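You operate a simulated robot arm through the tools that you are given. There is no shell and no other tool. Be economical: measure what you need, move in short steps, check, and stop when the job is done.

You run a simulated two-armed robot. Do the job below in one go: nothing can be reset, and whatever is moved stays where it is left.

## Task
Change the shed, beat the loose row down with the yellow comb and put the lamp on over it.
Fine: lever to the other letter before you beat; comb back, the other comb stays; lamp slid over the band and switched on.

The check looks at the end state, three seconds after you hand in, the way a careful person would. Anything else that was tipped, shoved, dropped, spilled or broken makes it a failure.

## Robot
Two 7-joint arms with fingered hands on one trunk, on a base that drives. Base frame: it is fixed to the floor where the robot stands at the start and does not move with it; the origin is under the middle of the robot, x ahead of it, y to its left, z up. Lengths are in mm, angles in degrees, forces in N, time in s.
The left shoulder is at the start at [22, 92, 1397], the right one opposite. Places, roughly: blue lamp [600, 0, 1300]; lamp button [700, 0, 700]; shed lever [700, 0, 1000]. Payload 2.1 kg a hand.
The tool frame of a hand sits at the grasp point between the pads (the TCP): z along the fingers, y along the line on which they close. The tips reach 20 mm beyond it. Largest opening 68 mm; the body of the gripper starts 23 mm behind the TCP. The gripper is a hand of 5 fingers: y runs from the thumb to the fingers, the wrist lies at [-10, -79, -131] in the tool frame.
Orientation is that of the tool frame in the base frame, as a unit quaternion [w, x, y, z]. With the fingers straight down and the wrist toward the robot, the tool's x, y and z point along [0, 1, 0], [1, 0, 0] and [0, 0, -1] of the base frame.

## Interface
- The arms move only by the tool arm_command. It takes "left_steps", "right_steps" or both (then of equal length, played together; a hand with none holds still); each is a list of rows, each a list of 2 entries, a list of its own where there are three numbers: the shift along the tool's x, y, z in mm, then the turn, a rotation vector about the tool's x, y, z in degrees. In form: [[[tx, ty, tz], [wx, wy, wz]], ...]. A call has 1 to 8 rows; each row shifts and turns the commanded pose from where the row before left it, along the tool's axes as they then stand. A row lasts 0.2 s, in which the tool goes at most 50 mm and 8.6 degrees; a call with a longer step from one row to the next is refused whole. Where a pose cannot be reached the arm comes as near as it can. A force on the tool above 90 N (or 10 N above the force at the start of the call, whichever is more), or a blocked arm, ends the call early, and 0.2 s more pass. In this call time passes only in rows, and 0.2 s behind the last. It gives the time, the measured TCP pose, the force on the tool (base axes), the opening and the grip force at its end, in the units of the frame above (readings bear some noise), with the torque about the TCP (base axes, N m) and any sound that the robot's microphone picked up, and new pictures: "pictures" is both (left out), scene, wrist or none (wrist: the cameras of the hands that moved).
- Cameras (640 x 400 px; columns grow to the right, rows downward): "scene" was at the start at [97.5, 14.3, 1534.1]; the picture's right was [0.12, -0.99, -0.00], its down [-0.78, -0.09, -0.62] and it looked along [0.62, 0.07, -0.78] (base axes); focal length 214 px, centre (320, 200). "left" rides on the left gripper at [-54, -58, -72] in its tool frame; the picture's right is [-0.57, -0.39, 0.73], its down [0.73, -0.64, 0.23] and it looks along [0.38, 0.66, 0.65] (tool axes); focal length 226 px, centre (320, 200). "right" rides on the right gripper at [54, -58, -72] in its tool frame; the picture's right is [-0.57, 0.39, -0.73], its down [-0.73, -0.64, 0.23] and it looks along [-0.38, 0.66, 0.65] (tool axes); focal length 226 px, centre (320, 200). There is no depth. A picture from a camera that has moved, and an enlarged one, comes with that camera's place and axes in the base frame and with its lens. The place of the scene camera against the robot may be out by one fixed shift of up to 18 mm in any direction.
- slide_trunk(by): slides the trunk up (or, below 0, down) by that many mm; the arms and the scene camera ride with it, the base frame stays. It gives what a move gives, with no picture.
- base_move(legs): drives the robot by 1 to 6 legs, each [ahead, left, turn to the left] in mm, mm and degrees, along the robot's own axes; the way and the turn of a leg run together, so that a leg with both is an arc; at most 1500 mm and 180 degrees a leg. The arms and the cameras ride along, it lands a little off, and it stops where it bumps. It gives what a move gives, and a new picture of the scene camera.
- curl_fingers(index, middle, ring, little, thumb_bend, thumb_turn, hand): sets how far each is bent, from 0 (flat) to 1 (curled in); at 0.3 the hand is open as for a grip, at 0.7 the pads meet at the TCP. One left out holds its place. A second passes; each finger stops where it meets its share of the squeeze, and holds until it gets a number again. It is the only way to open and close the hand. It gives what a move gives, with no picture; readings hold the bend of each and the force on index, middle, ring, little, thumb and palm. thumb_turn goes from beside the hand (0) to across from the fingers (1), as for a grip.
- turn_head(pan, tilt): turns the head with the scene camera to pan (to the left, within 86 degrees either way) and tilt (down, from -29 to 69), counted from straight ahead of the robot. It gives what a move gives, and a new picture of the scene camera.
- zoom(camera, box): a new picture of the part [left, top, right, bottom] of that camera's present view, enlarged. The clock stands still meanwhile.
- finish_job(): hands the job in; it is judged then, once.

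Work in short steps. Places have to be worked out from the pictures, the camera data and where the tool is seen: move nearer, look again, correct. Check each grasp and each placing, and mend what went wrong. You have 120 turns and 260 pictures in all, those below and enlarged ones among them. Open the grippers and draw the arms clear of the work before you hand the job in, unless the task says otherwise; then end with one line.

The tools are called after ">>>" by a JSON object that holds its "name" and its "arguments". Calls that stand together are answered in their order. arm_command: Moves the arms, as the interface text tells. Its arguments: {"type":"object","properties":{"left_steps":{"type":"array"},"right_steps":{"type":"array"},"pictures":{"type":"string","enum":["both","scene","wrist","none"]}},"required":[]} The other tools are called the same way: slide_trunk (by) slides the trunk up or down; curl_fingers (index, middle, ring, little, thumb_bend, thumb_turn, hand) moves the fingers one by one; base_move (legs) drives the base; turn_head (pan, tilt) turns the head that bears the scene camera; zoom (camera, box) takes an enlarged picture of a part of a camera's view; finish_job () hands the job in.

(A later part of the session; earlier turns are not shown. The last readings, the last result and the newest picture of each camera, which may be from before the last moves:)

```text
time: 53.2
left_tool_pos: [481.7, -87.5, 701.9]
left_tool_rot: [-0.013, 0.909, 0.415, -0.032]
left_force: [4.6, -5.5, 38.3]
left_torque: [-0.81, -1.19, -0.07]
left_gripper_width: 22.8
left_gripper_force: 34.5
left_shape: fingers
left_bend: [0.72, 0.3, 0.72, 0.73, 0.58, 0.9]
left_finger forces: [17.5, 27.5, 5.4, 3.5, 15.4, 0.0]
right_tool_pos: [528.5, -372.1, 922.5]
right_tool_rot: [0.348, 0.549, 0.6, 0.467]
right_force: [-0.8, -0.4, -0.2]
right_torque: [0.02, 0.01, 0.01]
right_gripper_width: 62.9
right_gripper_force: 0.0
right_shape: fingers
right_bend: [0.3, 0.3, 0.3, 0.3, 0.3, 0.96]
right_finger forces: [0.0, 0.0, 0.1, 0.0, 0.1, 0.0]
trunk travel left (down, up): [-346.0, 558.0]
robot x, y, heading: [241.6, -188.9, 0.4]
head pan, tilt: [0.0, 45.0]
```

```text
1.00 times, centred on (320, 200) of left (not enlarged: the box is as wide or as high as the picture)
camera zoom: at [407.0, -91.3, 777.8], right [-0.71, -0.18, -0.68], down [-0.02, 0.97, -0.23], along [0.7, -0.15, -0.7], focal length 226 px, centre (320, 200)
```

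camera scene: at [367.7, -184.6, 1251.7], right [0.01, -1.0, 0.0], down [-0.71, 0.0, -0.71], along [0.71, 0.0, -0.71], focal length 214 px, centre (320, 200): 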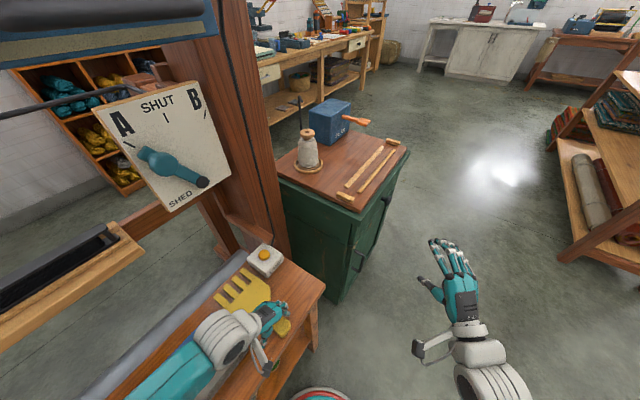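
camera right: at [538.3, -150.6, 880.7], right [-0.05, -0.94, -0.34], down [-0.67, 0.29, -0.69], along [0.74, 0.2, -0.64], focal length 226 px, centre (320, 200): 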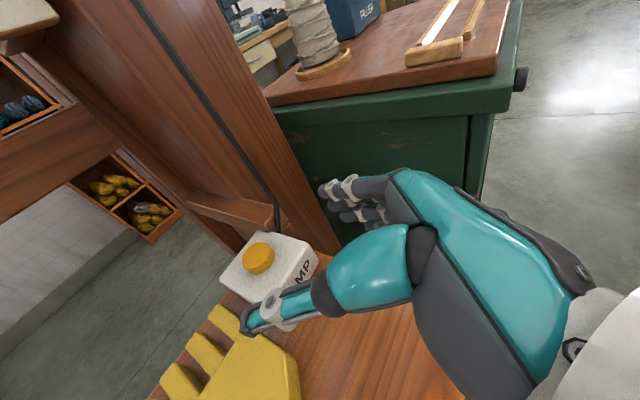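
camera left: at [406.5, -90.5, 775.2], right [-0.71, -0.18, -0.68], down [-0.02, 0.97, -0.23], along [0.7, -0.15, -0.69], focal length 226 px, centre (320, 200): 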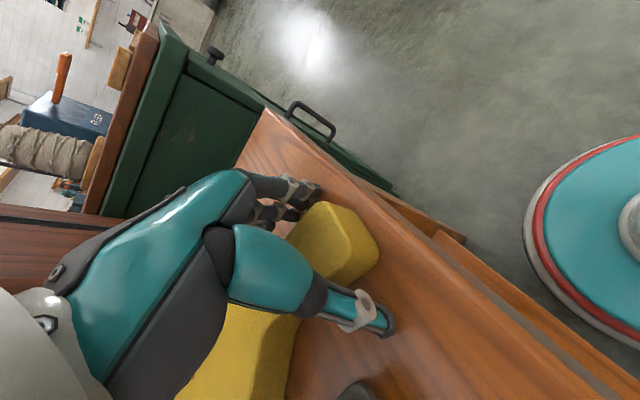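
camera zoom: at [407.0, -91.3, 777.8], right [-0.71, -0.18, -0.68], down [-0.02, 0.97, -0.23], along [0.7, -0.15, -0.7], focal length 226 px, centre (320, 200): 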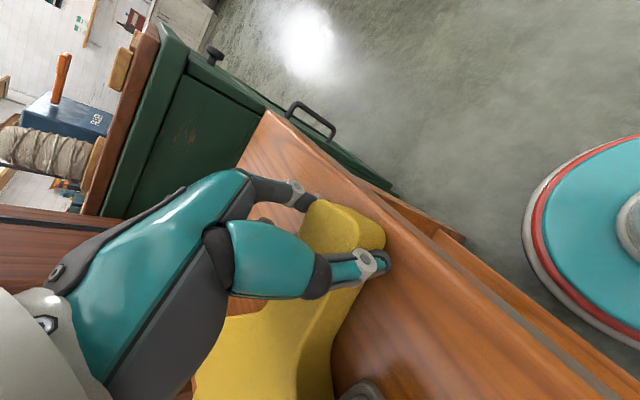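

Index/thumb grip the handle but the long middle finger is stuck against the shelf. I lift a few mm so it frees, and squeeze again.

>>> {"name": "arm_command", "arguments": {"left_steps": [[[0, 0, -7], [0, 0, 0]]], "pictures": "none"}}

>>> {"name": "curl_fingers", "arguments": {"hand": "left", "index": 0.8, "middle": 0.8, "ring": 0.8, "little": 0.8, "thumb_bend": 0.8}}

>>> {"name": "zoom", "arguments": {"camera": "left", "box": [0, 0, 640, 400]}}

```text
time: 53.6
left_tool_pos: [481.2, -87.1, 704.7]
left_tool_rot: [-0.019, 0.909, 0.415, -0.036]
left_force: [-0.8, -1.6, -1.5]
left_torque: [-0.07, -0.03, 0.0]
left_gripper_width: 22.7
left_gripper_force: 16.1
left_shape: fingers
left_bend: [0.72, 0.47, 0.72, 0.73, 0.58, 0.9]
left_finger forces: [8.4, 0.0, 4.9, 3.1, 16.3, 0.1]
right_tool_pos: [529.0, -370.8, 921.6]
right_tool_rot: [0.348, 0.549, 0.6, 0.466]
right_force: [-0.1, 0.4, -0.1]
right_torque: [0.01, 0.0, -0.01]
right_gripper_width: 62.9
right_gripper_force: 0.1
right_shape: fingers
right_bend: [0.3, 0.3, 0.3, 0.3, 0.3, 0.96]
right_finger forces: [0.0, 0.0, 0.0, 0.0, 0.0, 0.0]
trunk travel left (down, up): [-346.0, 558.0]
robot x, y, heading: [239.7, -191.7, 0.2]
head pan, tilt: [0.0, 45.0]
```

```text
time: 54.6
left_tool_pos: [481.6, -88.3, 707.1]
left_tool_rot: [-0.015, 0.909, 0.415, -0.034]
left_force: [0.5, 0.7, -2.0]
left_torque: [-0.11, -0.02, -0.03]
left_gripper_width: 25.7
left_gripper_force: 23.4
left_shape: fingers
left_bend: [0.74, 0.73, 0.77, 0.78, 0.52, 0.89]
left_finger forces: [8.8, 6.2, 5.6, 2.9, 23.8, 0.0]
right_tool_pos: [528.7, -371.0, 921.0]
right_tool_rot: [0.348, 0.549, 0.6, 0.466]
right_force: [0.3, -0.9, -0.4]
right_torque: [-0.02, 0.01, 0.03]
right_gripper_width: 62.8
right_gripper_force: 0.1
right_shape: fingers
right_bend: [0.3, 0.3, 0.3, 0.3, 0.3, 0.96]
right_finger forces: [0.0, 0.1, 0.0, 0.1, 0.0, 0.1]
trunk travel left (down, up): [-346.0, 558.0]
robot x, y, heading: [244.3, -188.2, 0.4]
head pan, tilt: [0.0, 45.0]
```

```text
1.00 times, centred on (320, 200) of left (not enlarged: the box is as wide or as high as the picture)
camera zoom: at [407.7, -90.3, 783.4], right [-0.71, -0.18, -0.68], down [-0.02, 0.97, -0.23], along [0.7, -0.15, -0.7], focal length 226 px, centre (320, 200)
```

zoom: 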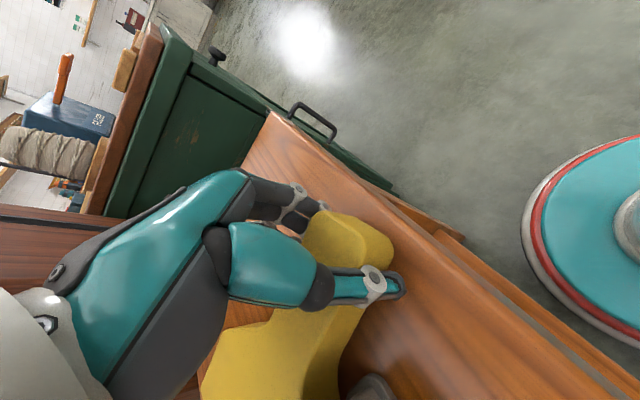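

All four fingers and thumb now hold the handle (23 N). I lift with the trunk and check.

>>> {"name": "slide_trunk", "arguments": {"by": 60}}

>>> {"name": "turn_head", "arguments": {"pan": 20, "tilt": 50}}

>>> {"name": "zoom", "arguments": {"camera": "left", "box": [0, 0, 640, 400]}}

```text
time: 55.6
left_tool_pos: [482.5, -87.3, 767.1]
left_tool_rot: [-0.015, 0.909, 0.415, -0.033]
left_force: [1.2, 0.2, -1.0]
left_torque: [-0.16, 0.02, -0.07]
left_gripper_width: 24.7
left_gripper_force: 19.3
left_shape: fingers
left_bend: [0.74, 0.74, 0.77, 0.8, 0.52, 0.91]
left_finger forces: [8.1, 5.1, 6.1, 0.1, 19.5, 0.0]
right_tool_pos: [529.7, -372.5, 981.8]
right_tool_rot: [0.347, 0.548, 0.601, 0.467]
right_force: [0.2, 0.5, 0.1]
right_torque: [0.01, -0.02, 0.04]
right_gripper_width: 63.0
right_gripper_force: 0.0
right_shape: fingers
right_bend: [0.3, 0.3, 0.3, 0.3, 0.3, 0.96]
right_finger forces: [0.1, 0.0, 0.0, 0.0, 0.0, 0.0]
trunk travel left (down, up): [-406.0, 498.0]
robot x, y, heading: [238.3, -190.2, 0.5]
head pan, tilt: [0.0, 45.0]
```

```text
time: 56.4
left_tool_pos: [483.3, -87.4, 766.0]
left_tool_rot: [-0.014, 0.909, 0.415, -0.033]
left_force: [0.2, -0.1, -1.8]
left_torque: [-0.16, 0.03, -0.07]
left_gripper_width: 25.0
left_gripper_force: 19.8
left_shape: fingers
left_bend: [0.74, 0.74, 0.77, 0.8, 0.52, 0.91]
left_finger forces: [8.1, 5.1, 6.1, 0.1, 19.4, 0.0]
right_tool_pos: [529.0, -371.7, 982.9]
right_tool_rot: [0.347, 0.549, 0.601, 0.467]
right_force: [0.2, -0.7, 0.7]
right_torque: [-0.02, 0.0, -0.02]
right_gripper_width: 62.8
right_gripper_force: 0.0
right_shape: fingers
right_bend: [0.3, 0.3, 0.3, 0.3, 0.3, 0.96]
right_finger forces: [0.1, 0.0, 0.0, 0.0, 0.0, 0.0]
trunk travel left (down, up): [-406.0, 498.0]
robot x, y, heading: [240.8, -188.7, 0.2]
head pan, tilt: [20.0, 50.0]
camera scene: at [351.2, -158.3, 1305.2], right [0.35, -0.94, 0.0], down [-0.72, -0.27, -0.64], along [0.6, 0.22, -0.77], focal length 214 px, centre (320, 200)
```

scene: 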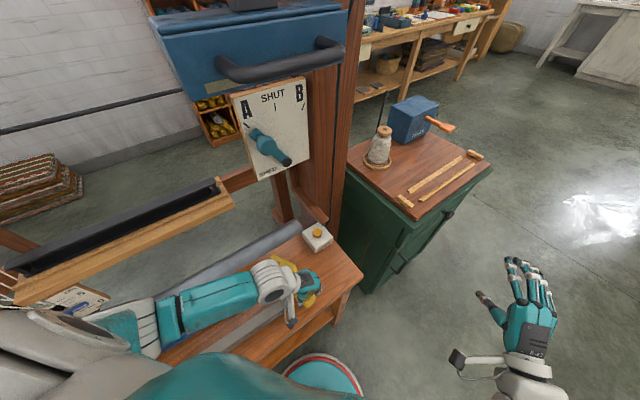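

```text
1.00 times, centred on (320, 200) of left (not enlarged: the box is as wide or as high as the picture)
camera zoom: at [408.0, -90.3, 842.9], right [-0.71, -0.18, -0.68], down [-0.02, 0.97, -0.23], along [0.7, -0.15, -0.7], focal length 226 px, centre (320, 200)
```

zoom: 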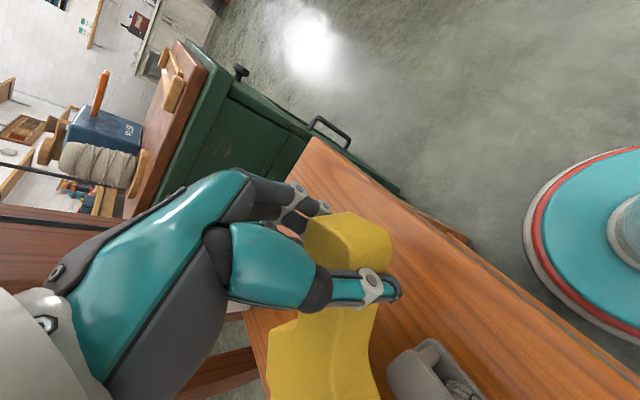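

The comb is held. I raise it further, back away from the loom, and drive left along it to the band.

>>> {"name": "slide_trunk", "arguments": {"by": 80}}

>>> {"name": "base_move", "arguments": {"legs": [[-65, -101, 0], [-412, 265, 0]]}}

>>> {"name": "turn_head", "arguments": {"pan": 50, "tilt": 45}}

>>> {"name": "zoom", "arguments": {"camera": "left", "box": [0, 0, 640, 400]}}

```text
time: 57.6
left_tool_pos: [483.2, -88.3, 847.1]
left_tool_rot: [-0.015, 0.909, 0.415, -0.033]
left_force: [-0.4, 0.5, -1.1]
left_torque: [-0.13, 0.02, 0.01]
left_gripper_width: 25.2
left_gripper_force: 18.4
left_shape: fingers
left_bend: [0.74, 0.74, 0.77, 0.8, 0.52, 0.91]
left_finger forces: [8.5, 4.8, 4.9, 0.0, 18.7, 0.1]
right_tool_pos: [528.5, -372.0, 1061.5]
right_tool_rot: [0.348, 0.549, 0.6, 0.466]
right_force: [0.9, 0.7, 0.1]
right_torque: [-0.02, -0.02, 0.02]
right_gripper_width: 63.1
right_gripper_force: 0.0
right_shape: fingers
right_bend: [0.3, 0.3, 0.3, 0.3, 0.3, 0.96]
right_finger forces: [0.0, 0.0, 0.1, 0.1, 0.0, 0.0]
trunk travel left (down, up): [-486.0, 418.0]
robot x, y, heading: [237.1, -191.6, 0.2]
head pan, tilt: [20.0, 50.0]
```

```text
time: 61.3
left_tool_pos: [12.1, 62.8, 846.9]
left_tool_rot: [-0.015, 0.909, 0.414, -0.033]
left_force: [0.5, -0.6, -2.4]
left_torque: [-0.15, 0.0, 0.0]
left_gripper_width: 24.9
left_gripper_force: 18.6
left_shape: fingers
left_bend: [0.74, 0.74, 0.77, 0.8, 0.52, 0.91]
left_finger forces: [8.5, 4.8, 5.1, 0.0, 18.6, 0.0]
right_tool_pos: [56.1, -221.1, 1061.4]
right_tool_rot: [0.349, 0.549, 0.599, 0.467]
right_force: [0.4, 0.2, -0.3]
right_torque: [-0.04, -0.02, 0.0]
right_gripper_width: 63.0
right_gripper_force: 0.0
right_shape: fingers
right_bend: [0.3, 0.3, 0.3, 0.3, 0.3, 0.96]
right_finger forces: [0.1, 0.0, 0.0, 0.1, 0.0, 0.0]
trunk travel left (down, up): [-486.0, 418.0]
robot x, y, heading: [-230.5, -39.0, 0.1]
head pan, tilt: [20.0, 50.0]
camera scene: at [-128.4, -7.9, 1385.6], right [0.35, -0.94, 0.0], down [-0.72, -0.26, -0.64], along [0.6, 0.22, -0.77], focal length 214 px, centre (320, 200)
```

scene: 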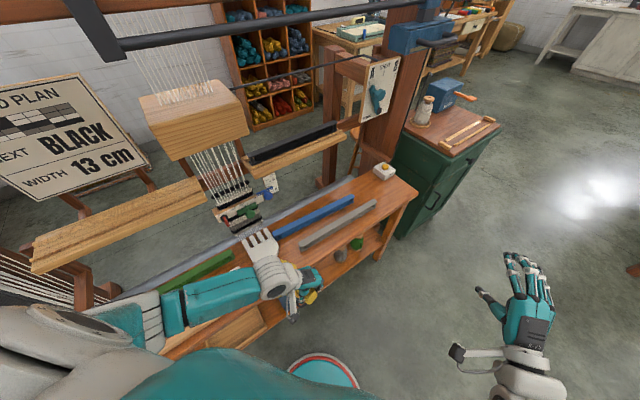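

```text
time: 62.3
left_tool_pos: [11.8, 61.9, 846.3]
left_tool_rot: [-0.015, 0.909, 0.415, -0.033]
left_force: [-0.2, -0.4, -1.3]
left_torque: [-0.17, 0.0, 0.0]
left_gripper_width: 24.9
left_gripper_force: 18.4
left_shape: fingers
left_bend: [0.74, 0.74, 0.77, 0.8, 0.52, 0.91]
left_finger forces: [8.5, 4.8, 5.0, 0.0, 18.5, 0.0]
right_tool_pos: [56.3, -220.8, 1061.5]
right_tool_rot: [0.348, 0.549, 0.599, 0.466]
right_force: [0.0, -0.6, 0.4]
right_torque: [-0.01, 0.0, 0.0]
right_gripper_width: 62.8
right_gripper_force: 0.1
right_shape: fingers
right_bend: [0.3, 0.3, 0.3, 0.3, 0.3, 0.96]
right_finger forces: [0.0, 0.0, 0.0, 0.1, 0.1, 0.0]
trunk travel left (down, up): [-486.0, 418.0]
robot x, y, heading: [-232.3, -37.9, 0.1]
head pan, tilt: [50.0, 45.0]
camera scene: at [-148.4, 27.9, 1392.5], right [0.77, -0.64, 0.0], down [-0.45, -0.54, -0.71], along [0.45, 0.54, -0.71], focal length 214 px, centre (320, 200)
```

scene: 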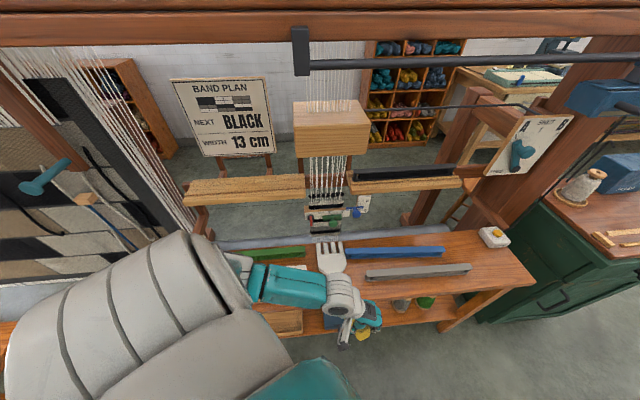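

```text
1.00 times, centred on (320, 200) of left (not enlarged: the box is as wide or as high as the picture)
camera zoom: at [-63.6, 59.8, 922.9], right [-0.71, -0.17, -0.68], down [-0.02, 0.97, -0.23], along [0.7, -0.15, -0.7], focal length 226 px, centre (320, 200)
```

zoom: 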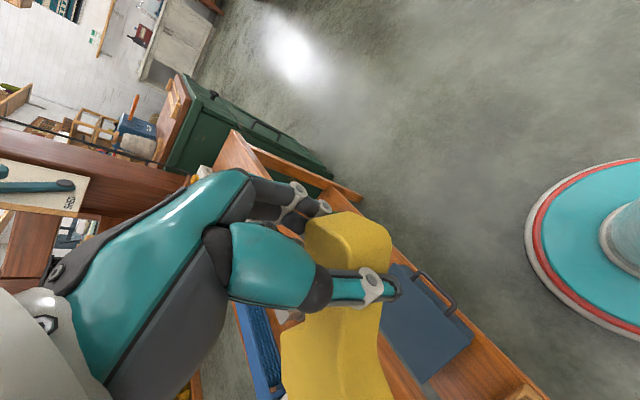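

In the wrist view the comb seems to have drooped nose-down in the grip. I look closer from the scene camera.

>>> {"name": "zoom", "arguments": {"camera": "scene", "box": [270, 220, 430, 350]}}

>>> {"name": "zoom", "arguments": {"camera": "scene", "box": [290, 160, 386, 240]}}

```text
3.08 times, centred on (350, 285) of scene
camera zoom: at [-148.4, 27.9, 1392.5], right [0.77, -0.64, 0.0], down [-0.45, -0.54, -0.71], along [0.45, 0.54, -0.71], focal length 660 px, centre (228, -62)
```

zoom: 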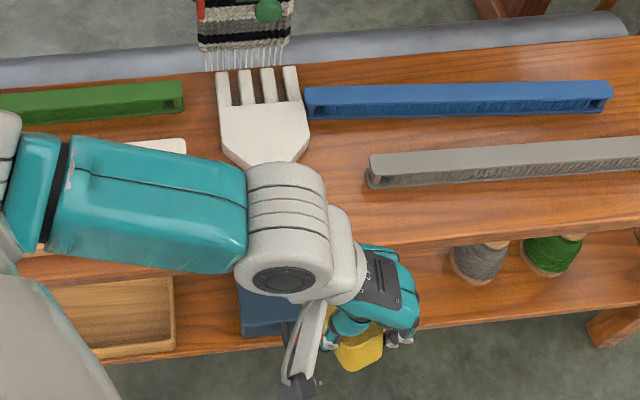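

```text
5.00 times, centred on (338, 200) of scene
camera zoom: at [-148.4, 27.9, 1392.5], right [0.77, -0.64, 0.0], down [-0.45, -0.54, -0.71], along [0.45, 0.54, -0.71], focal length 1072 px, centre (230, 200)
```

zoom: 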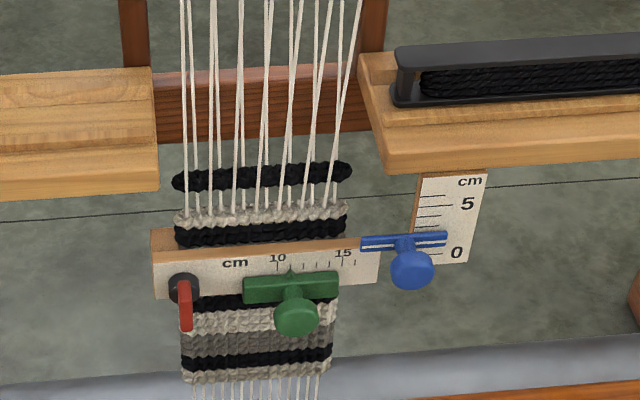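

The comb hangs ~38° nose-down in the grip (about 0.16 N·m). I compensate by yawing −8° and pitching the hand so the comb comes level, then check.

>>> {"name": "arm_command", "arguments": {"left_steps": [[[0, 0, 0], [0, 0, -8.2]], [[0, 0, 0], [0, 7.5, 0]], [[0, 0, 0], [0, 7.5, 0]], [[0, 0, 0], [0, 7.5, 0]], [[0, 0, 0], [0, 7.5, 0]], [[0, 0, 0], [0, 7.5, 0]]], "pictures": "both"}}

>>> {"name": "zoom", "arguments": {"camera": "scene", "box": [260, 210, 420, 340]}}

```text
time: 63.7
left_tool_pos: [10.6, 63.2, 848.2]
left_tool_rot: [-0.169, 0.841, 0.448, 0.252]
left_force: [-0.4, 1.2, -1.6]
left_torque: [-0.18, -0.02, 0.0]
left_gripper_width: 24.8
left_gripper_force: 17.3
left_shape: fingers
left_bend: [0.75, 0.74, 0.77, 0.8, 0.52, 0.9]
left_finger forces: [9.0, 4.2, 4.1, 0.1, 17.6, 0.0]
right_tool_pos: [56.7, -220.8, 1062.1]
right_tool_rot: [0.348, 0.55, 0.599, 0.466]
right_force: [0.2, -0.6, 0.0]
right_torque: [-0.01, -0.02, 0.01]
right_gripper_width: 63.0
right_gripper_force: 0.1
right_shape: fingers
right_bend: [0.3, 0.3, 0.3, 0.3, 0.3, 0.96]
right_finger forces: [0.1, 0.1, 0.0, 0.0, 0.1, 0.1]
trunk travel left (down, up): [-486.0, 418.0]
robot x, y, heading: [-227.8, -41.2, 0.2]
head pan, tilt: [50.0, 45.0]
camera scene: at [-148.6, 27.8, 1392.5], right [0.77, -0.64, 0.0], down [-0.45, -0.54, -0.71], along [0.45, 0.54, -0.71], focal length 214 px, centre (320, 200)
camera left: at [-83.9, 20.7, 876.9], right [-0.39, 0.2, -0.9], down [-0.13, 0.95, 0.27], along [0.91, 0.22, -0.35], focal length 226 px, centre (320, 200)
```

scene: 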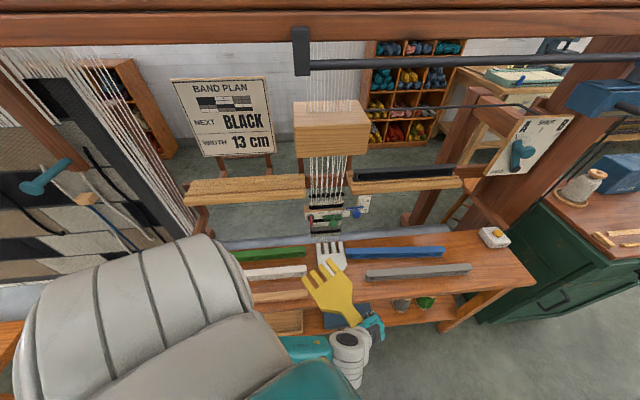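
left: 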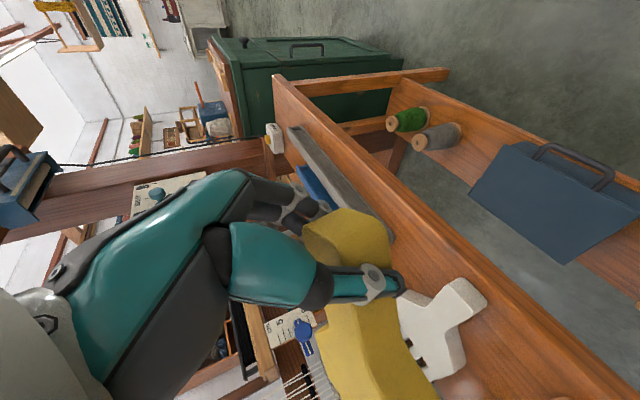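

```text
3.08 times, centred on (340, 275) of scene
camera zoom: at [-148.6, 27.8, 1392.5], right [0.77, -0.64, 0.0], down [-0.45, -0.54, -0.71], along [0.45, 0.54, -0.71], focal length 660 px, centre (258, -31)
```

zoom: 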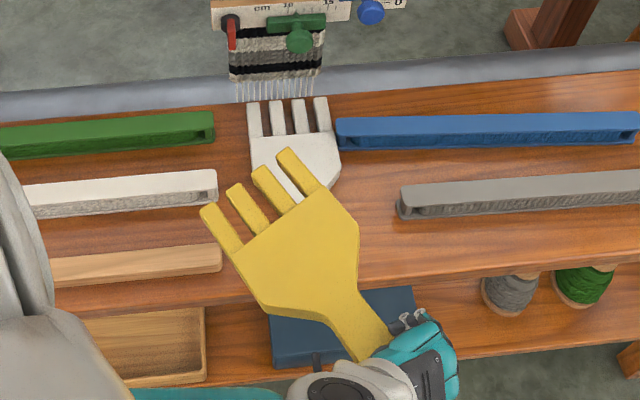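

The comb is now nearly level but yawed about 27° left in the grip. I turn the hand 27° clockwise about vertical and pitch up a little more.

>>> {"name": "arm_command", "arguments": {"left_steps": [[[0, 0, 0], [-3.9, 0.4, 5.5]], [[0, 0, 0], [-3.9, 0.4, 5.5]], [[0, 0, 0], [-3.9, 0.4, 5.5]], [[0, 0, 0], [-3.9, 0.4, 5.5]], [[0, 0, 0], [0, 5, 0]]], "pictures": "both"}}

>>> {"name": "zoom", "arguments": {"camera": "scene", "box": [260, 210, 420, 340]}}

```text
time: 64.9
left_tool_pos: [10.7, 62.0, 846.6]
left_tool_rot: [-0.115, 0.909, 0.233, 0.325]
left_force: [-0.3, -0.1, -1.9]
left_torque: [-0.13, 0.09, 0.01]
left_gripper_width: 24.5
left_gripper_force: 17.3
left_shape: fingers
left_bend: [0.75, 0.74, 0.78, 0.8, 0.52, 0.89]
left_finger forces: [8.8, 4.2, 4.4, 0.0, 17.6, 0.0]
right_tool_pos: [57.4, -221.3, 1062.2]
right_tool_rot: [0.348, 0.549, 0.6, 0.467]
right_force: [-0.2, 0.0, -0.3]
right_torque: [0.0, 0.01, -0.02]
right_gripper_width: 63.0
right_gripper_force: 0.0
right_shape: fingers
right_bend: [0.3, 0.3, 0.3, 0.3, 0.3, 0.96]
right_finger forces: [0.0, 0.0, 0.1, 0.0, 0.0, 0.1]
trunk travel left (down, up): [-486.0, 418.0]
robot x, y, heading: [-229.8, -40.6, 0.2]
head pan, tilt: [50.0, 45.0]
camera scene: at [-148.5, 27.9, 1392.5], right [0.77, -0.64, 0.0], down [-0.45, -0.54, -0.71], along [0.45, 0.54, -0.71], focal length 214 px, centre (320, 200)
camera left: at [-95.0, 68.4, 869.0], right [-0.19, 0.4, -0.9], down [0.3, 0.89, 0.33], along [0.93, -0.21, -0.29], focal length 226 px, centre (320, 200)
```

scene: 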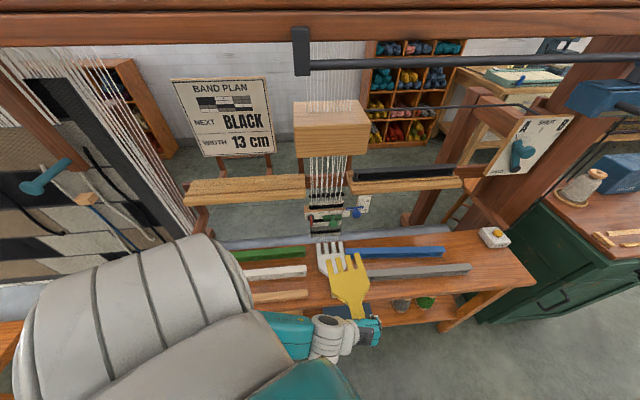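
left: 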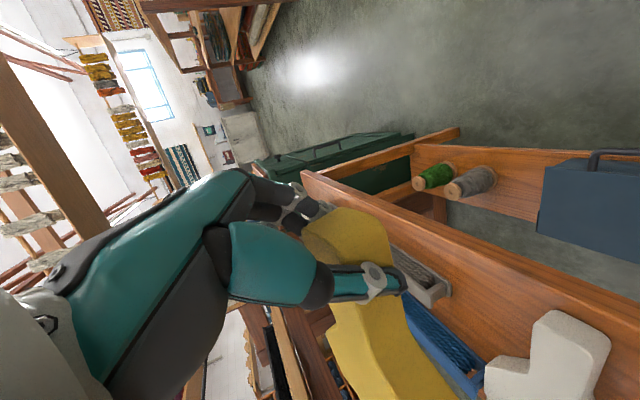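

```text
3.08 times, centred on (340, 275) of scene
camera zoom: at [-148.5, 27.9, 1392.5], right [0.77, -0.64, 0.0], down [-0.45, -0.54, -0.71], along [0.45, 0.54, -0.71], focal length 660 px, centre (258, -31)
```

zoom: 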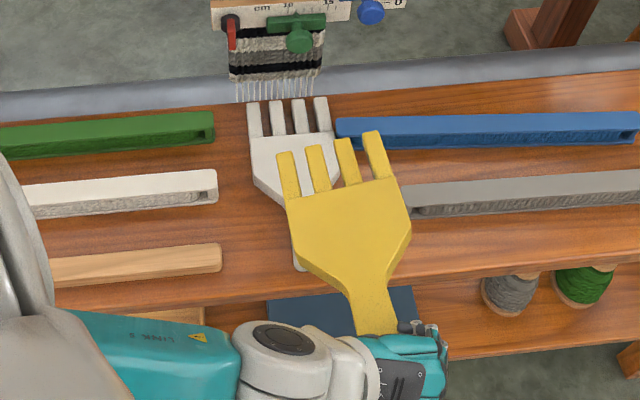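

Comb now points straight at the warp, about 8° nose-down, tips near N 257, z 825. I raise 65 mm and drive the base 140 mm toward the loom, 19 mm left.

>>> {"name": "slide_trunk", "arguments": {"by": 70}}

>>> {"name": "base_move", "arguments": {"legs": [[60, 128, 0]]}}

>>> {"name": "zoom", "arguments": {"camera": "scene", "box": [260, 140, 420, 270]}}

```text
time: 65.9
left_tool_pos: [10.1, 62.8, 916.1]
left_tool_rot: [-0.116, 0.909, 0.233, 0.325]
left_force: [0.5, 0.3, -2.0]
left_torque: [-0.13, 0.07, 0.01]
left_gripper_width: 24.8
left_gripper_force: 17.2
left_shape: fingers
left_bend: [0.75, 0.74, 0.78, 0.8, 0.52, 0.89]
left_finger forces: [8.8, 4.2, 4.5, 0.1, 17.7, 0.0]
right_tool_pos: [57.4, -221.1, 1132.5]
right_tool_rot: [0.348, 0.55, 0.599, 0.466]
right_force: [-0.5, 0.2, 0.3]
right_torque: [0.03, -0.01, -0.01]
right_gripper_width: 63.0
right_gripper_force: 0.0
right_shape: fingers
right_bend: [0.3, 0.3, 0.3, 0.3, 0.3, 0.96]
right_finger forces: [0.0, 0.0, 0.0, 0.1, 0.1, 0.0]
trunk travel left (down, up): [-556.0, 348.0]
robot x, y, heading: [-231.0, -39.1, 0.3]
head pan, tilt: [50.0, 45.0]
```

```text
time: 67.3
left_tool_pos: [69.6, 191.3, 914.8]
left_tool_rot: [-0.117, 0.908, 0.237, 0.324]
left_force: [0.1, -0.7, -1.5]
left_torque: [-0.16, 0.09, -0.03]
left_gripper_width: 24.6
left_gripper_force: 18.0
left_shape: fingers
left_bend: [0.75, 0.74, 0.78, 0.8, 0.52, 0.89]
left_finger forces: [8.9, 4.3, 4.5, 0.0, 17.7, 0.1]
right_tool_pos: [116.7, -93.3, 1131.8]
right_tool_rot: [0.347, 0.547, 0.602, 0.468]
right_force: [0.2, -0.6, -0.3]
right_torque: [0.0, -0.02, 0.02]
right_gripper_width: 62.7
right_gripper_force: 0.0
right_shape: fingers
right_bend: [0.3, 0.3, 0.3, 0.3, 0.3, 0.96]
right_finger forces: [0.0, 0.0, 0.0, 0.0, 0.0, 0.0]
trunk travel left (down, up): [-556.0, 348.0]
robot x, y, heading: [-171.6, 83.7, 0.8]
head pan, tilt: [50.0, 45.0]
camera scene: at [-94.6, 154.6, 1462.7], right [0.77, -0.63, 0.0], down [-0.45, -0.55, -0.71], along [0.45, 0.55, -0.71], focal length 214 px, centre (320, 200)
```

scene: 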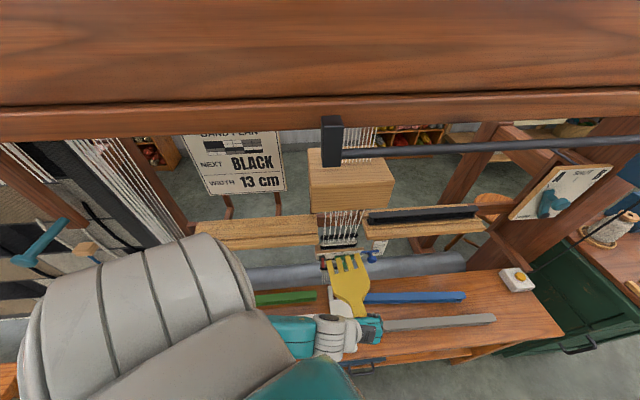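

```text
3.08 times, centred on (340, 205) of scene
camera zoom: at [-94.6, 154.6, 1462.7], right [0.77, -0.63, 0.0], down [-0.45, -0.55, -0.71], along [0.45, 0.55, -0.71], focal length 660 px, centre (258, 185)
```

zoom: 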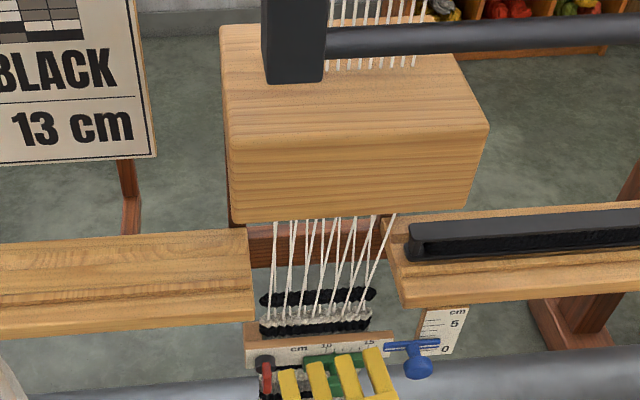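

Tips at about N 399, centre E −58, z ≈ 893; row at z 857, N 497. I yaw 6° clockwise and move 90 mm forward first, raised slightly.

>>> {"name": "arm_command", "arguments": {"left_steps": [[[6, -0.6, -7.6], [-3.9, 0.35, 4.6]], [[19, -16, 17], [0, 0, 0]], [[19, -16, 17], [0, 0, 0]], [[19, -16, 17], [0, 0, 0]]], "pictures": "both"}}

>>> {"name": "zoom", "arguments": {"camera": "scene", "box": [260, 160, 420, 290]}}

```text
time: 68.3
left_tool_pos: [119.6, 266.7, 929.0]
left_tool_rot: [-0.099, 0.92, 0.189, 0.329]
left_force: [0.0, 0.4, -2.4]
left_torque: [-0.13, 0.09, -0.01]
left_gripper_width: 25.1
left_gripper_force: 16.9
left_shape: fingers
left_bend: [0.75, 0.74, 0.78, 0.8, 0.52, 0.88]
left_finger forces: [8.7, 4.1, 4.4, 0.0, 17.6, 0.0]
right_tool_pos: [116.8, -94.0, 1131.4]
right_tool_rot: [0.346, 0.547, 0.602, 0.467]
right_force: [-1.3, -0.8, -0.3]
right_torque: [0.0, -0.01, -0.01]
right_gripper_width: 62.8
right_gripper_force: 0.2
right_shape: fingers
right_bend: [0.3, 0.3, 0.3, 0.3, 0.3, 0.96]
right_finger forces: [0.0, 0.0, 0.0, 0.0, 0.0, 0.0]
trunk travel left (down, up): [-556.0, 348.0]
robot x, y, heading: [-168.8, 82.3, 0.7]
head pan, tilt: [50.0, 45.0]
camera scene: at [-94.7, 154.1, 1462.7], right [0.77, -0.63, 0.0], down [-0.45, -0.55, -0.71], along [0.45, 0.55, -0.71], focal length 214 px, centre (320, 200)
camera left: at [15.2, 282.0, 950.5], right [-0.15, 0.42, -0.9], down [0.39, 0.86, 0.33], along [0.91, -0.3, -0.29], focal length 226 px, centre (320, 200)
```

scene: 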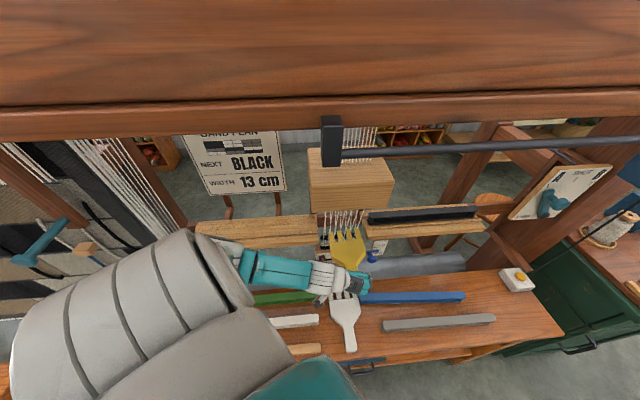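
left: 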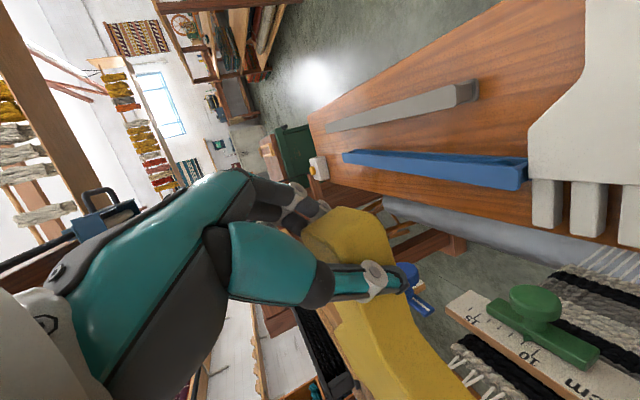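

```text
3.08 times, centred on (340, 225) of scene
camera zoom: at [-94.7, 154.1, 1462.7], right [0.77, -0.63, 0.0], down [-0.45, -0.55, -0.71], along [0.45, 0.55, -0.71], focal length 660 px, centre (258, 123)
```

zoom: 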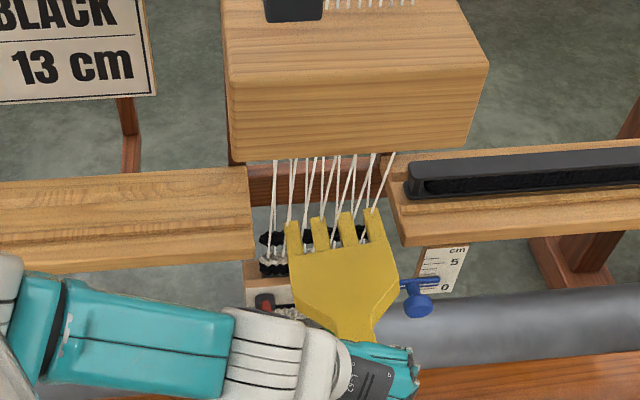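

Tips are at about N 489, safely above the row (z ≈ 895). I go the last 40 mm through the warp.

>>> {"name": "arm_command", "arguments": {"left_steps": [[[10.5, -14.6, 9.9], [0, 0, 0]], [[10.5, -14.6, 9.9], [0, 0, 0]]], "pictures": "both"}}

>>> {"name": "zoom", "arguments": {"camera": "scene", "box": [280, 190, 400, 270]}}

```text
time: 68.9
left_tool_pos: [134.7, 305.0, 927.5]
left_tool_rot: [-0.099, 0.92, 0.19, 0.328]
left_force: [0.5, -0.3, -1.1]
left_torque: [-0.15, 0.04, 0.01]
left_gripper_width: 24.9
left_gripper_force: 17.8
left_shape: fingers
left_bend: [0.75, 0.74, 0.78, 0.8, 0.52, 0.88]
left_finger forces: [8.8, 4.3, 4.3, 0.0, 17.5, 0.0]
right_tool_pos: [118.0, -93.2, 1132.4]
right_tool_rot: [0.346, 0.548, 0.602, 0.467]
right_force: [0.0, -1.3, 0.7]
right_torque: [-0.01, -0.01, 0.0]
right_gripper_width: 62.9
right_gripper_force: 0.0
right_shape: fingers
right_bend: [0.3, 0.3, 0.3, 0.3, 0.3, 0.96]
right_finger forces: [0.0, 0.1, 0.0, 0.0, 0.1, 0.0]
trunk travel left (down, up): [-556.0, 348.0]
robot x, y, heading: [-170.8, 87.2, 0.6]
head pan, tilt: [50.0, 45.0]
camera scene: at [-94.7, 154.1, 1462.7], right [0.77, -0.63, 0.0], down [-0.45, -0.55, -0.71], along [0.45, 0.55, -0.71], focal length 214 px, centre (320, 200)
camera left: at [29.7, 319.1, 949.4], right [-0.15, 0.42, -0.9], down [0.39, 0.86, 0.33], along [0.91, -0.3, -0.29], focal length 226 px, centre (320, 200)
```

scene: 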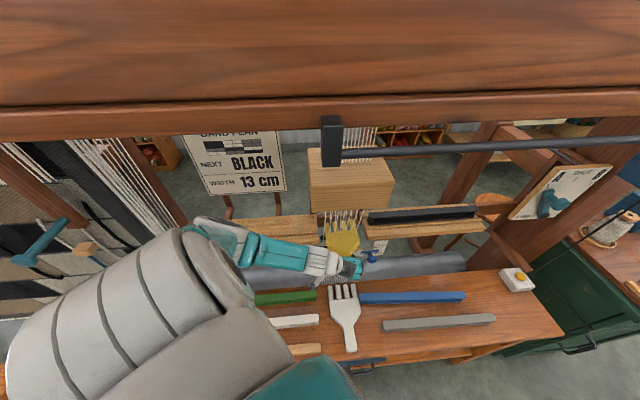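
left: 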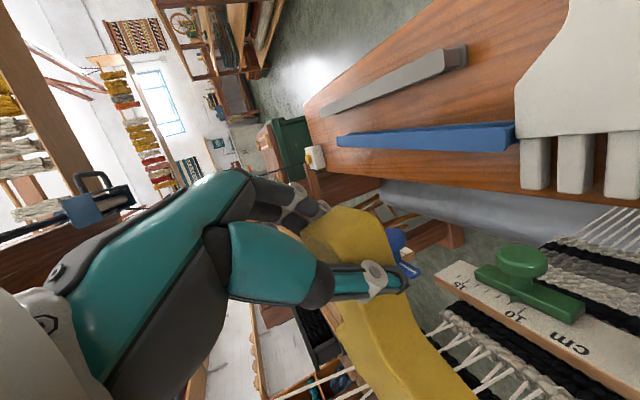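

```text
5.00 times, centred on (340, 230) of scene
camera zoom: at [-94.7, 154.1, 1462.7], right [0.77, -0.63, 0.0], down [-0.45, -0.55, -0.71], along [0.45, 0.55, -0.71], focal length 1072 px, centre (220, 50)
```

zoom: 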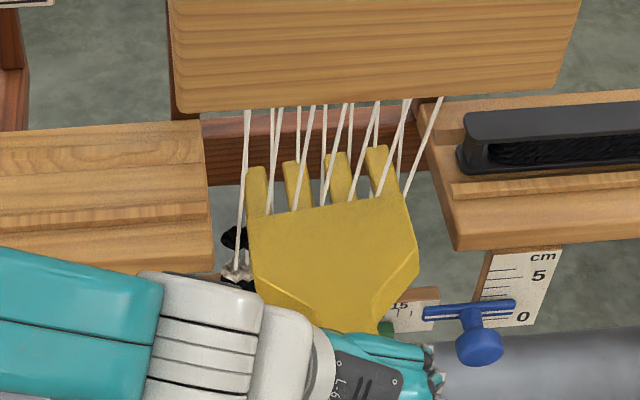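

The tines are through the warp above the row. I lower in small steps watching the force.

>>> {"name": "arm_command", "arguments": {"left_steps": [[[-5.1, 0.5, 6.1], [0, 0, 0]], [[-5.1, 0.5, 6.1], [0, 0, 0]], [[-5.1, 0.5, 6.1], [0, 0, 0]]], "pictures": "wrist"}}

>>> {"name": "zoom", "arguments": {"camera": "scene", "box": [280, 190, 400, 270]}}

```text
time: 69.7
left_tool_pos: [131.9, 301.2, 904.0]
left_tool_rot: [-0.1, 0.92, 0.188, 0.33]
left_force: [1.1, 0.0, -1.3]
left_torque: [-0.12, 0.05, -0.03]
left_gripper_width: 24.7
left_gripper_force: 17.4
left_shape: fingers
left_bend: [0.75, 0.74, 0.78, 0.8, 0.52, 0.88]
left_finger forces: [8.8, 4.4, 4.2, 0.1, 17.7, 0.0]
right_tool_pos: [117.0, -93.9, 1131.1]
right_tool_rot: [0.347, 0.548, 0.601, 0.467]
right_force: [-0.1, 0.7, 0.0]
right_torque: [-0.02, 0.03, 0.02]
right_gripper_width: 63.0
right_gripper_force: 0.0
right_shape: fingers
right_bend: [0.3, 0.3, 0.3, 0.3, 0.3, 0.96]
right_finger forces: [0.0, 0.0, 0.0, 0.0, 0.0, 0.1]
trunk travel left (down, up): [-556.0, 348.0]
robot x, y, heading: [-170.7, 84.8, 0.5]
head pan, tilt: [50.0, 45.0]
camera left: at [28.1, 318.1, 925.2], right [-0.15, 0.42, -0.9], down [0.39, 0.86, 0.33], along [0.91, -0.3, -0.29], focal length 226 px, centre (320, 200)
```

left: 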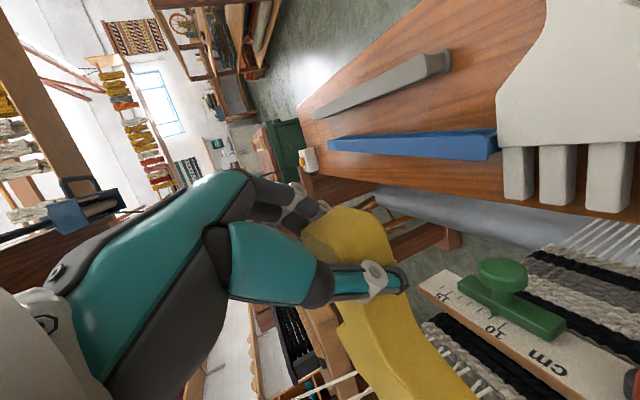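

```text
5.00 times, centred on (340, 230) of scene
camera zoom: at [-94.8, 153.9, 1462.7], right [0.77, -0.63, 0.0], down [-0.45, -0.55, -0.71], along [0.45, 0.55, -0.71], focal length 1072 px, centre (220, 50)
```

zoom: 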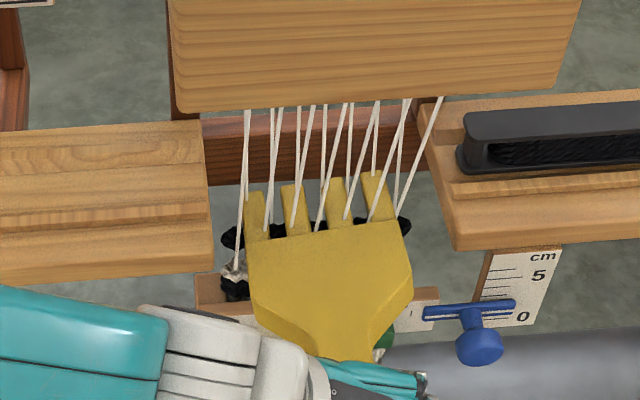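

No contact yet and everything is aligned. I continue lowering.

>>> {"name": "arm_command", "arguments": {"left_steps": [[[-3.9, 0.4, 4.6], [0, 0, 0]], [[-3.9, 0.4, 4.6], [0, 0, 0]], [[-3.9, 0.4, 4.6], [0, 0, 0]], [[-3.9, 0.4, 4.6], [0, 0, 0]]], "pictures": "wrist"}}

>>> {"name": "zoom", "arguments": {"camera": "scene", "box": [280, 190, 400, 270]}}

```text
time: 70.7
left_tool_pos: [133.5, 303.5, 878.6]
left_tool_rot: [-0.1, 0.919, 0.189, 0.33]
left_force: [-0.4, 0.5, -0.9]
left_torque: [0.01, 0.05, 0.03]
left_gripper_width: 24.6
left_gripper_force: 17.3
left_shape: fingers
left_bend: [0.75, 0.74, 0.78, 0.8, 0.5, 0.88]
left_finger forces: [7.9, 4.3, 5.7, 0.1, 18.1, 0.0]
right_tool_pos: [116.3, -93.6, 1132.2]
right_tool_rot: [0.347, 0.547, 0.601, 0.468]
right_force: [0.0, -0.5, 0.5]
right_torque: [0.02, 0.01, 0.01]
right_gripper_width: 62.9
right_gripper_force: 0.1
right_shape: fingers
right_bend: [0.3, 0.3, 0.3, 0.3, 0.3, 0.96]
right_finger forces: [0.0, 0.1, 0.0, 0.0, 0.1, 0.0]
trunk travel left (down, up): [-556.0, 348.0]
robot x, y, heading: [-171.8, 82.0, 0.3]
head pan, tilt: [50.0, 45.0]
camera left: at [29.9, 318.7, 901.2], right [-0.15, 0.42, -0.9], down [0.39, 0.86, 0.33], along [0.91, -0.3, -0.29], focal length 226 px, centre (320, 200)
```

left: 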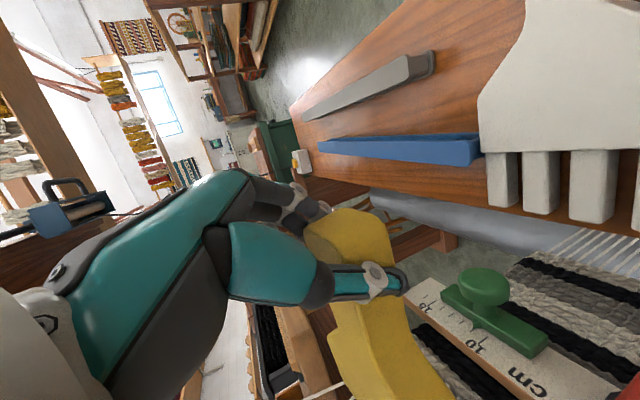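

```text
5.00 times, centred on (340, 230) of scene
camera zoom: at [-94.9, 153.9, 1462.7], right [0.77, -0.63, 0.0], down [-0.45, -0.55, -0.71], along [0.45, 0.55, -0.71], focal length 1072 px, centre (220, 50)
```

zoom: 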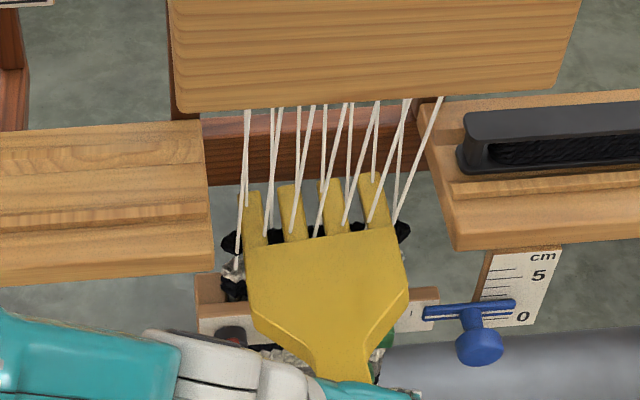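

The torque shows the tines now rest on the row, with the comb pitching slightly. I press further to see whether the row yields.

>>> {"name": "arm_command", "arguments": {"left_steps": [[[-3.9, 0.4, 4.6], [0, 0, 0]], [[-3.9, 0.4, 4.6], [0, 0, 0]], [[-3.9, 0.4, 4.6], [0, 0, 0]]], "pictures": "wrist"}}

>>> {"name": "zoom", "arguments": {"camera": "scene", "box": [280, 190, 400, 270]}}

```text
time: 71.5
left_tool_pos: [135.5, 304.3, 862.8]
left_tool_rot: [-0.099, 0.92, 0.188, 0.33]
left_force: [0.2, 0.0, -1.0]
left_torque: [0.01, 0.02, 0.03]
left_gripper_width: 25.0
left_gripper_force: 18.3
left_shape: fingers
left_bend: [0.75, 0.74, 0.78, 0.8, 0.48, 0.88]
left_finger forces: [7.9, 4.4, 5.6, 0.0, 18.1, 0.1]
right_tool_pos: [115.7, -93.6, 1131.5]
right_tool_rot: [0.346, 0.547, 0.602, 0.468]
right_force: [-0.6, -0.5, -0.7]
right_torque: [-0.03, 0.04, 0.02]
right_gripper_width: 63.1
right_gripper_force: 0.1
right_shape: fingers
right_bend: [0.3, 0.3, 0.3, 0.3, 0.3, 0.96]
right_finger forces: [0.0, 0.1, 0.0, 0.0, 0.1, 0.0]
trunk travel left (down, up): [-556.0, 348.0]
robot x, y, heading: [-177.1, 86.5, 0.5]
head pan, tilt: [50.0, 45.0]
camera left: at [30.2, 319.5, 883.6], right [-0.15, 0.42, -0.9], down [0.39, 0.86, 0.33], along [0.91, -0.3, -0.29], focal length 226 px, centre (320, 200)
```

left: 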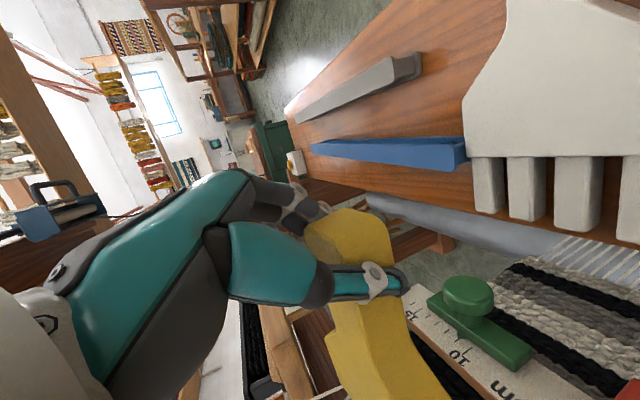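

```text
5.00 times, centred on (340, 230) of scene
camera zoom: at [-94.9, 153.8, 1462.7], right [0.77, -0.63, 0.0], down [-0.45, -0.55, -0.71], along [0.45, 0.55, -0.71], focal length 1072 px, centre (220, 50)
```

zoom: 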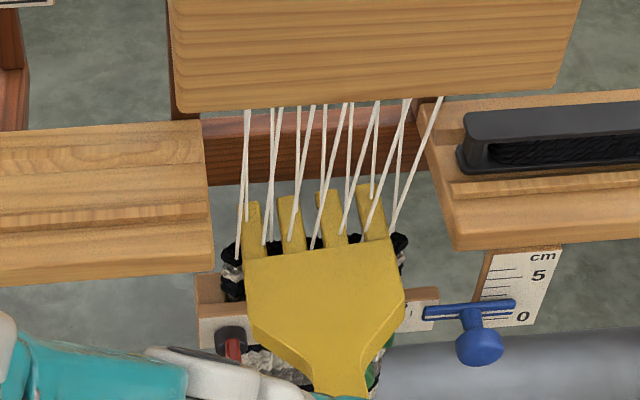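

The row is sliding down with only a light force. I continue pressing.

>>> {"name": "arm_command", "arguments": {"left_steps": [[[-3.9, 0.4, 4.6], [0, 0, 0]], [[-3.9, 0.4, 4.6], [0, 0, 0]], [[-3.9, 0.4, 4.6], [0, 0, 0]]], "pictures": "wrist"}}

>>> {"name": "zoom", "arguments": {"camera": "scene", "box": [280, 190, 400, 270]}}

```text
time: 72.3
left_tool_pos: [134.1, 303.6, 842.3]
left_tool_rot: [-0.1, 0.92, 0.189, 0.329]
left_force: [-0.3, -0.1, -0.3]
left_torque: [0.15, 0.0, 0.07]
left_gripper_width: 24.7
left_gripper_force: 18.6
left_shape: fingers
left_bend: [0.75, 0.74, 0.79, 0.8, 0.45, 0.89]
left_finger forces: [7.5, 4.4, 6.7, 0.1, 18.3, 0.1]
right_tool_pos: [116.5, -94.0, 1131.0]
right_tool_rot: [0.347, 0.547, 0.601, 0.468]
right_force: [0.3, -0.3, 0.7]
right_torque: [-0.01, -0.03, -0.01]
right_gripper_width: 63.0
right_gripper_force: 0.0
right_shape: fingers
right_bend: [0.3, 0.3, 0.3, 0.3, 0.3, 0.96]
right_finger forces: [0.0, 0.1, 0.1, 0.1, 0.0, 0.0]
trunk travel left (down, up): [-556.0, 348.0]
robot x, y, heading: [-174.0, 83.7, 1.0]
head pan, tilt: [50.0, 45.0]
camera left: at [28.9, 318.9, 864.3], right [-0.15, 0.42, -0.9], down [0.39, 0.86, 0.33], along [0.91, -0.3, -0.29], focal length 226 px, centre (320, 200)
```

left: 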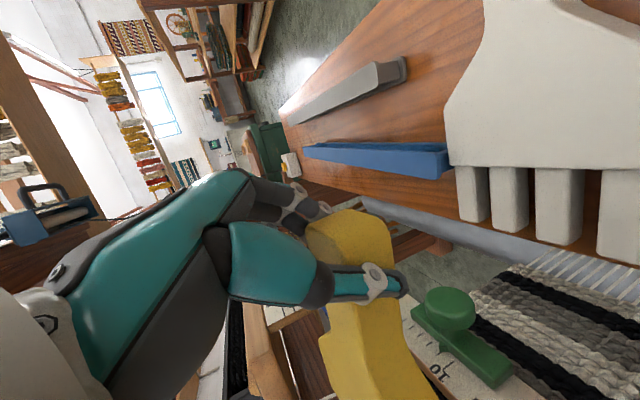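

```text
5.00 times, centred on (340, 230) of scene
camera zoom: at [-94.9, 153.7, 1462.7], right [0.77, -0.63, 0.0], down [-0.45, -0.55, -0.71], along [0.45, 0.55, -0.71], focal length 1072 px, centre (220, 50)
```

zoom: 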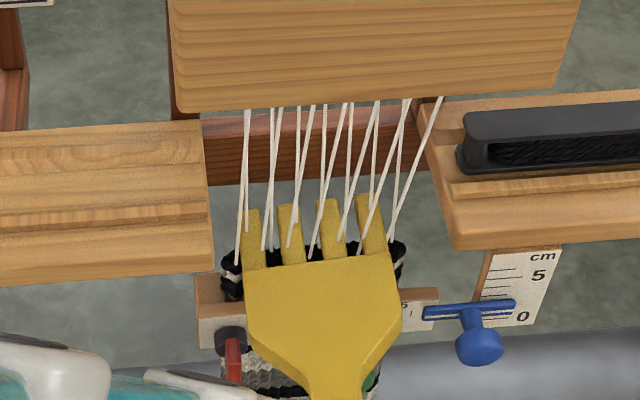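

Nearly at the fell. I press down a little more while pitching the hand nose-down to keep pressure at the tines.

>>> {"name": "arm_command", "arguments": {"left_steps": [[[-3.2, 0.3, 3.8], [0, -4, 0]], [[-3.2, 0.3, 3.8], [0, -4, 0]], [[-1, 0.1, 1.2], [0, -4, 0]]], "pictures": "wrist"}}

>>> {"name": "zoom", "arguments": {"camera": "scene", "box": [280, 190, 400, 270]}}

```text
time: 73.1
left_tool_pos: [126.9, 299.8, 835.3]
left_tool_rot: [-0.079, 0.949, 0.198, 0.231]
left_force: [0.7, -0.5, 1.2]
left_torque: [0.17, -0.12, -0.04]
left_gripper_width: 25.2
left_gripper_force: 21.0
left_shape: fingers
left_bend: [0.75, 0.75, 0.79, 0.8, 0.38, 0.9]
left_finger forces: [6.9, 4.5, 10.3, 0.0, 19.6, 0.0]
left hand out of reach, approached as far as the arm can: row 2, 3
right_tool_pos: [117.2, -93.2, 1131.4]
right_tool_rot: [0.347, 0.547, 0.601, 0.468]
right_force: [-0.5, 0.8, 0.3]
right_torque: [-0.01, -0.01, 0.01]
right_gripper_width: 63.0
right_gripper_force: 0.0
right_shape: fingers
right_bend: [0.3, 0.3, 0.3, 0.3, 0.3, 0.96]
right_finger forces: [0.0, 0.0, 0.0, 0.0, 0.0, 0.0]
trunk travel left (down, up): [-556.0, 348.0]
robot x, y, heading: [-176.0, 85.3, 0.8]
head pan, tilt: [50.0, 45.0]
camera left: at [29.2, 317.2, 876.0], right [-0.32, 0.34, -0.88], down [0.43, 0.89, 0.18], along [0.84, -0.32, -0.43], focal length 226 px, centre (320, 200)
```

left: 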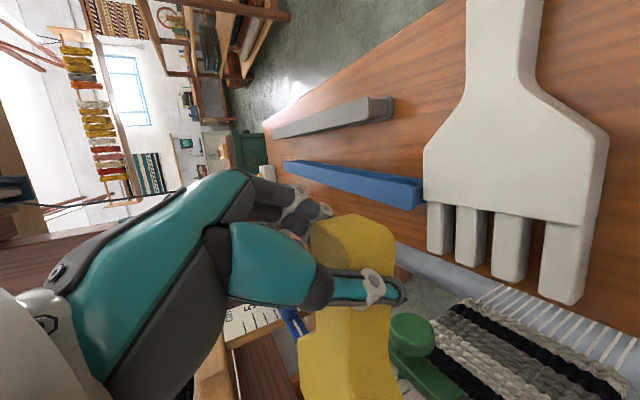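

```text
5.00 times, centred on (340, 230) of scene
camera zoom: at [-94.9, 153.9, 1462.7], right [0.77, -0.63, 0.0], down [-0.45, -0.55, -0.71], along [0.45, 0.55, -0.71], focal length 1072 px, centre (220, 50)
```

zoom: 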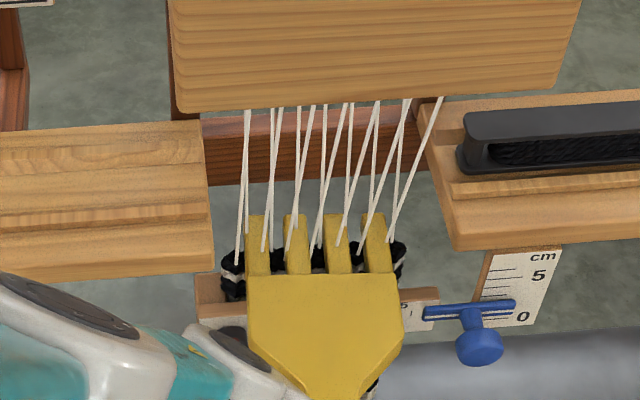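

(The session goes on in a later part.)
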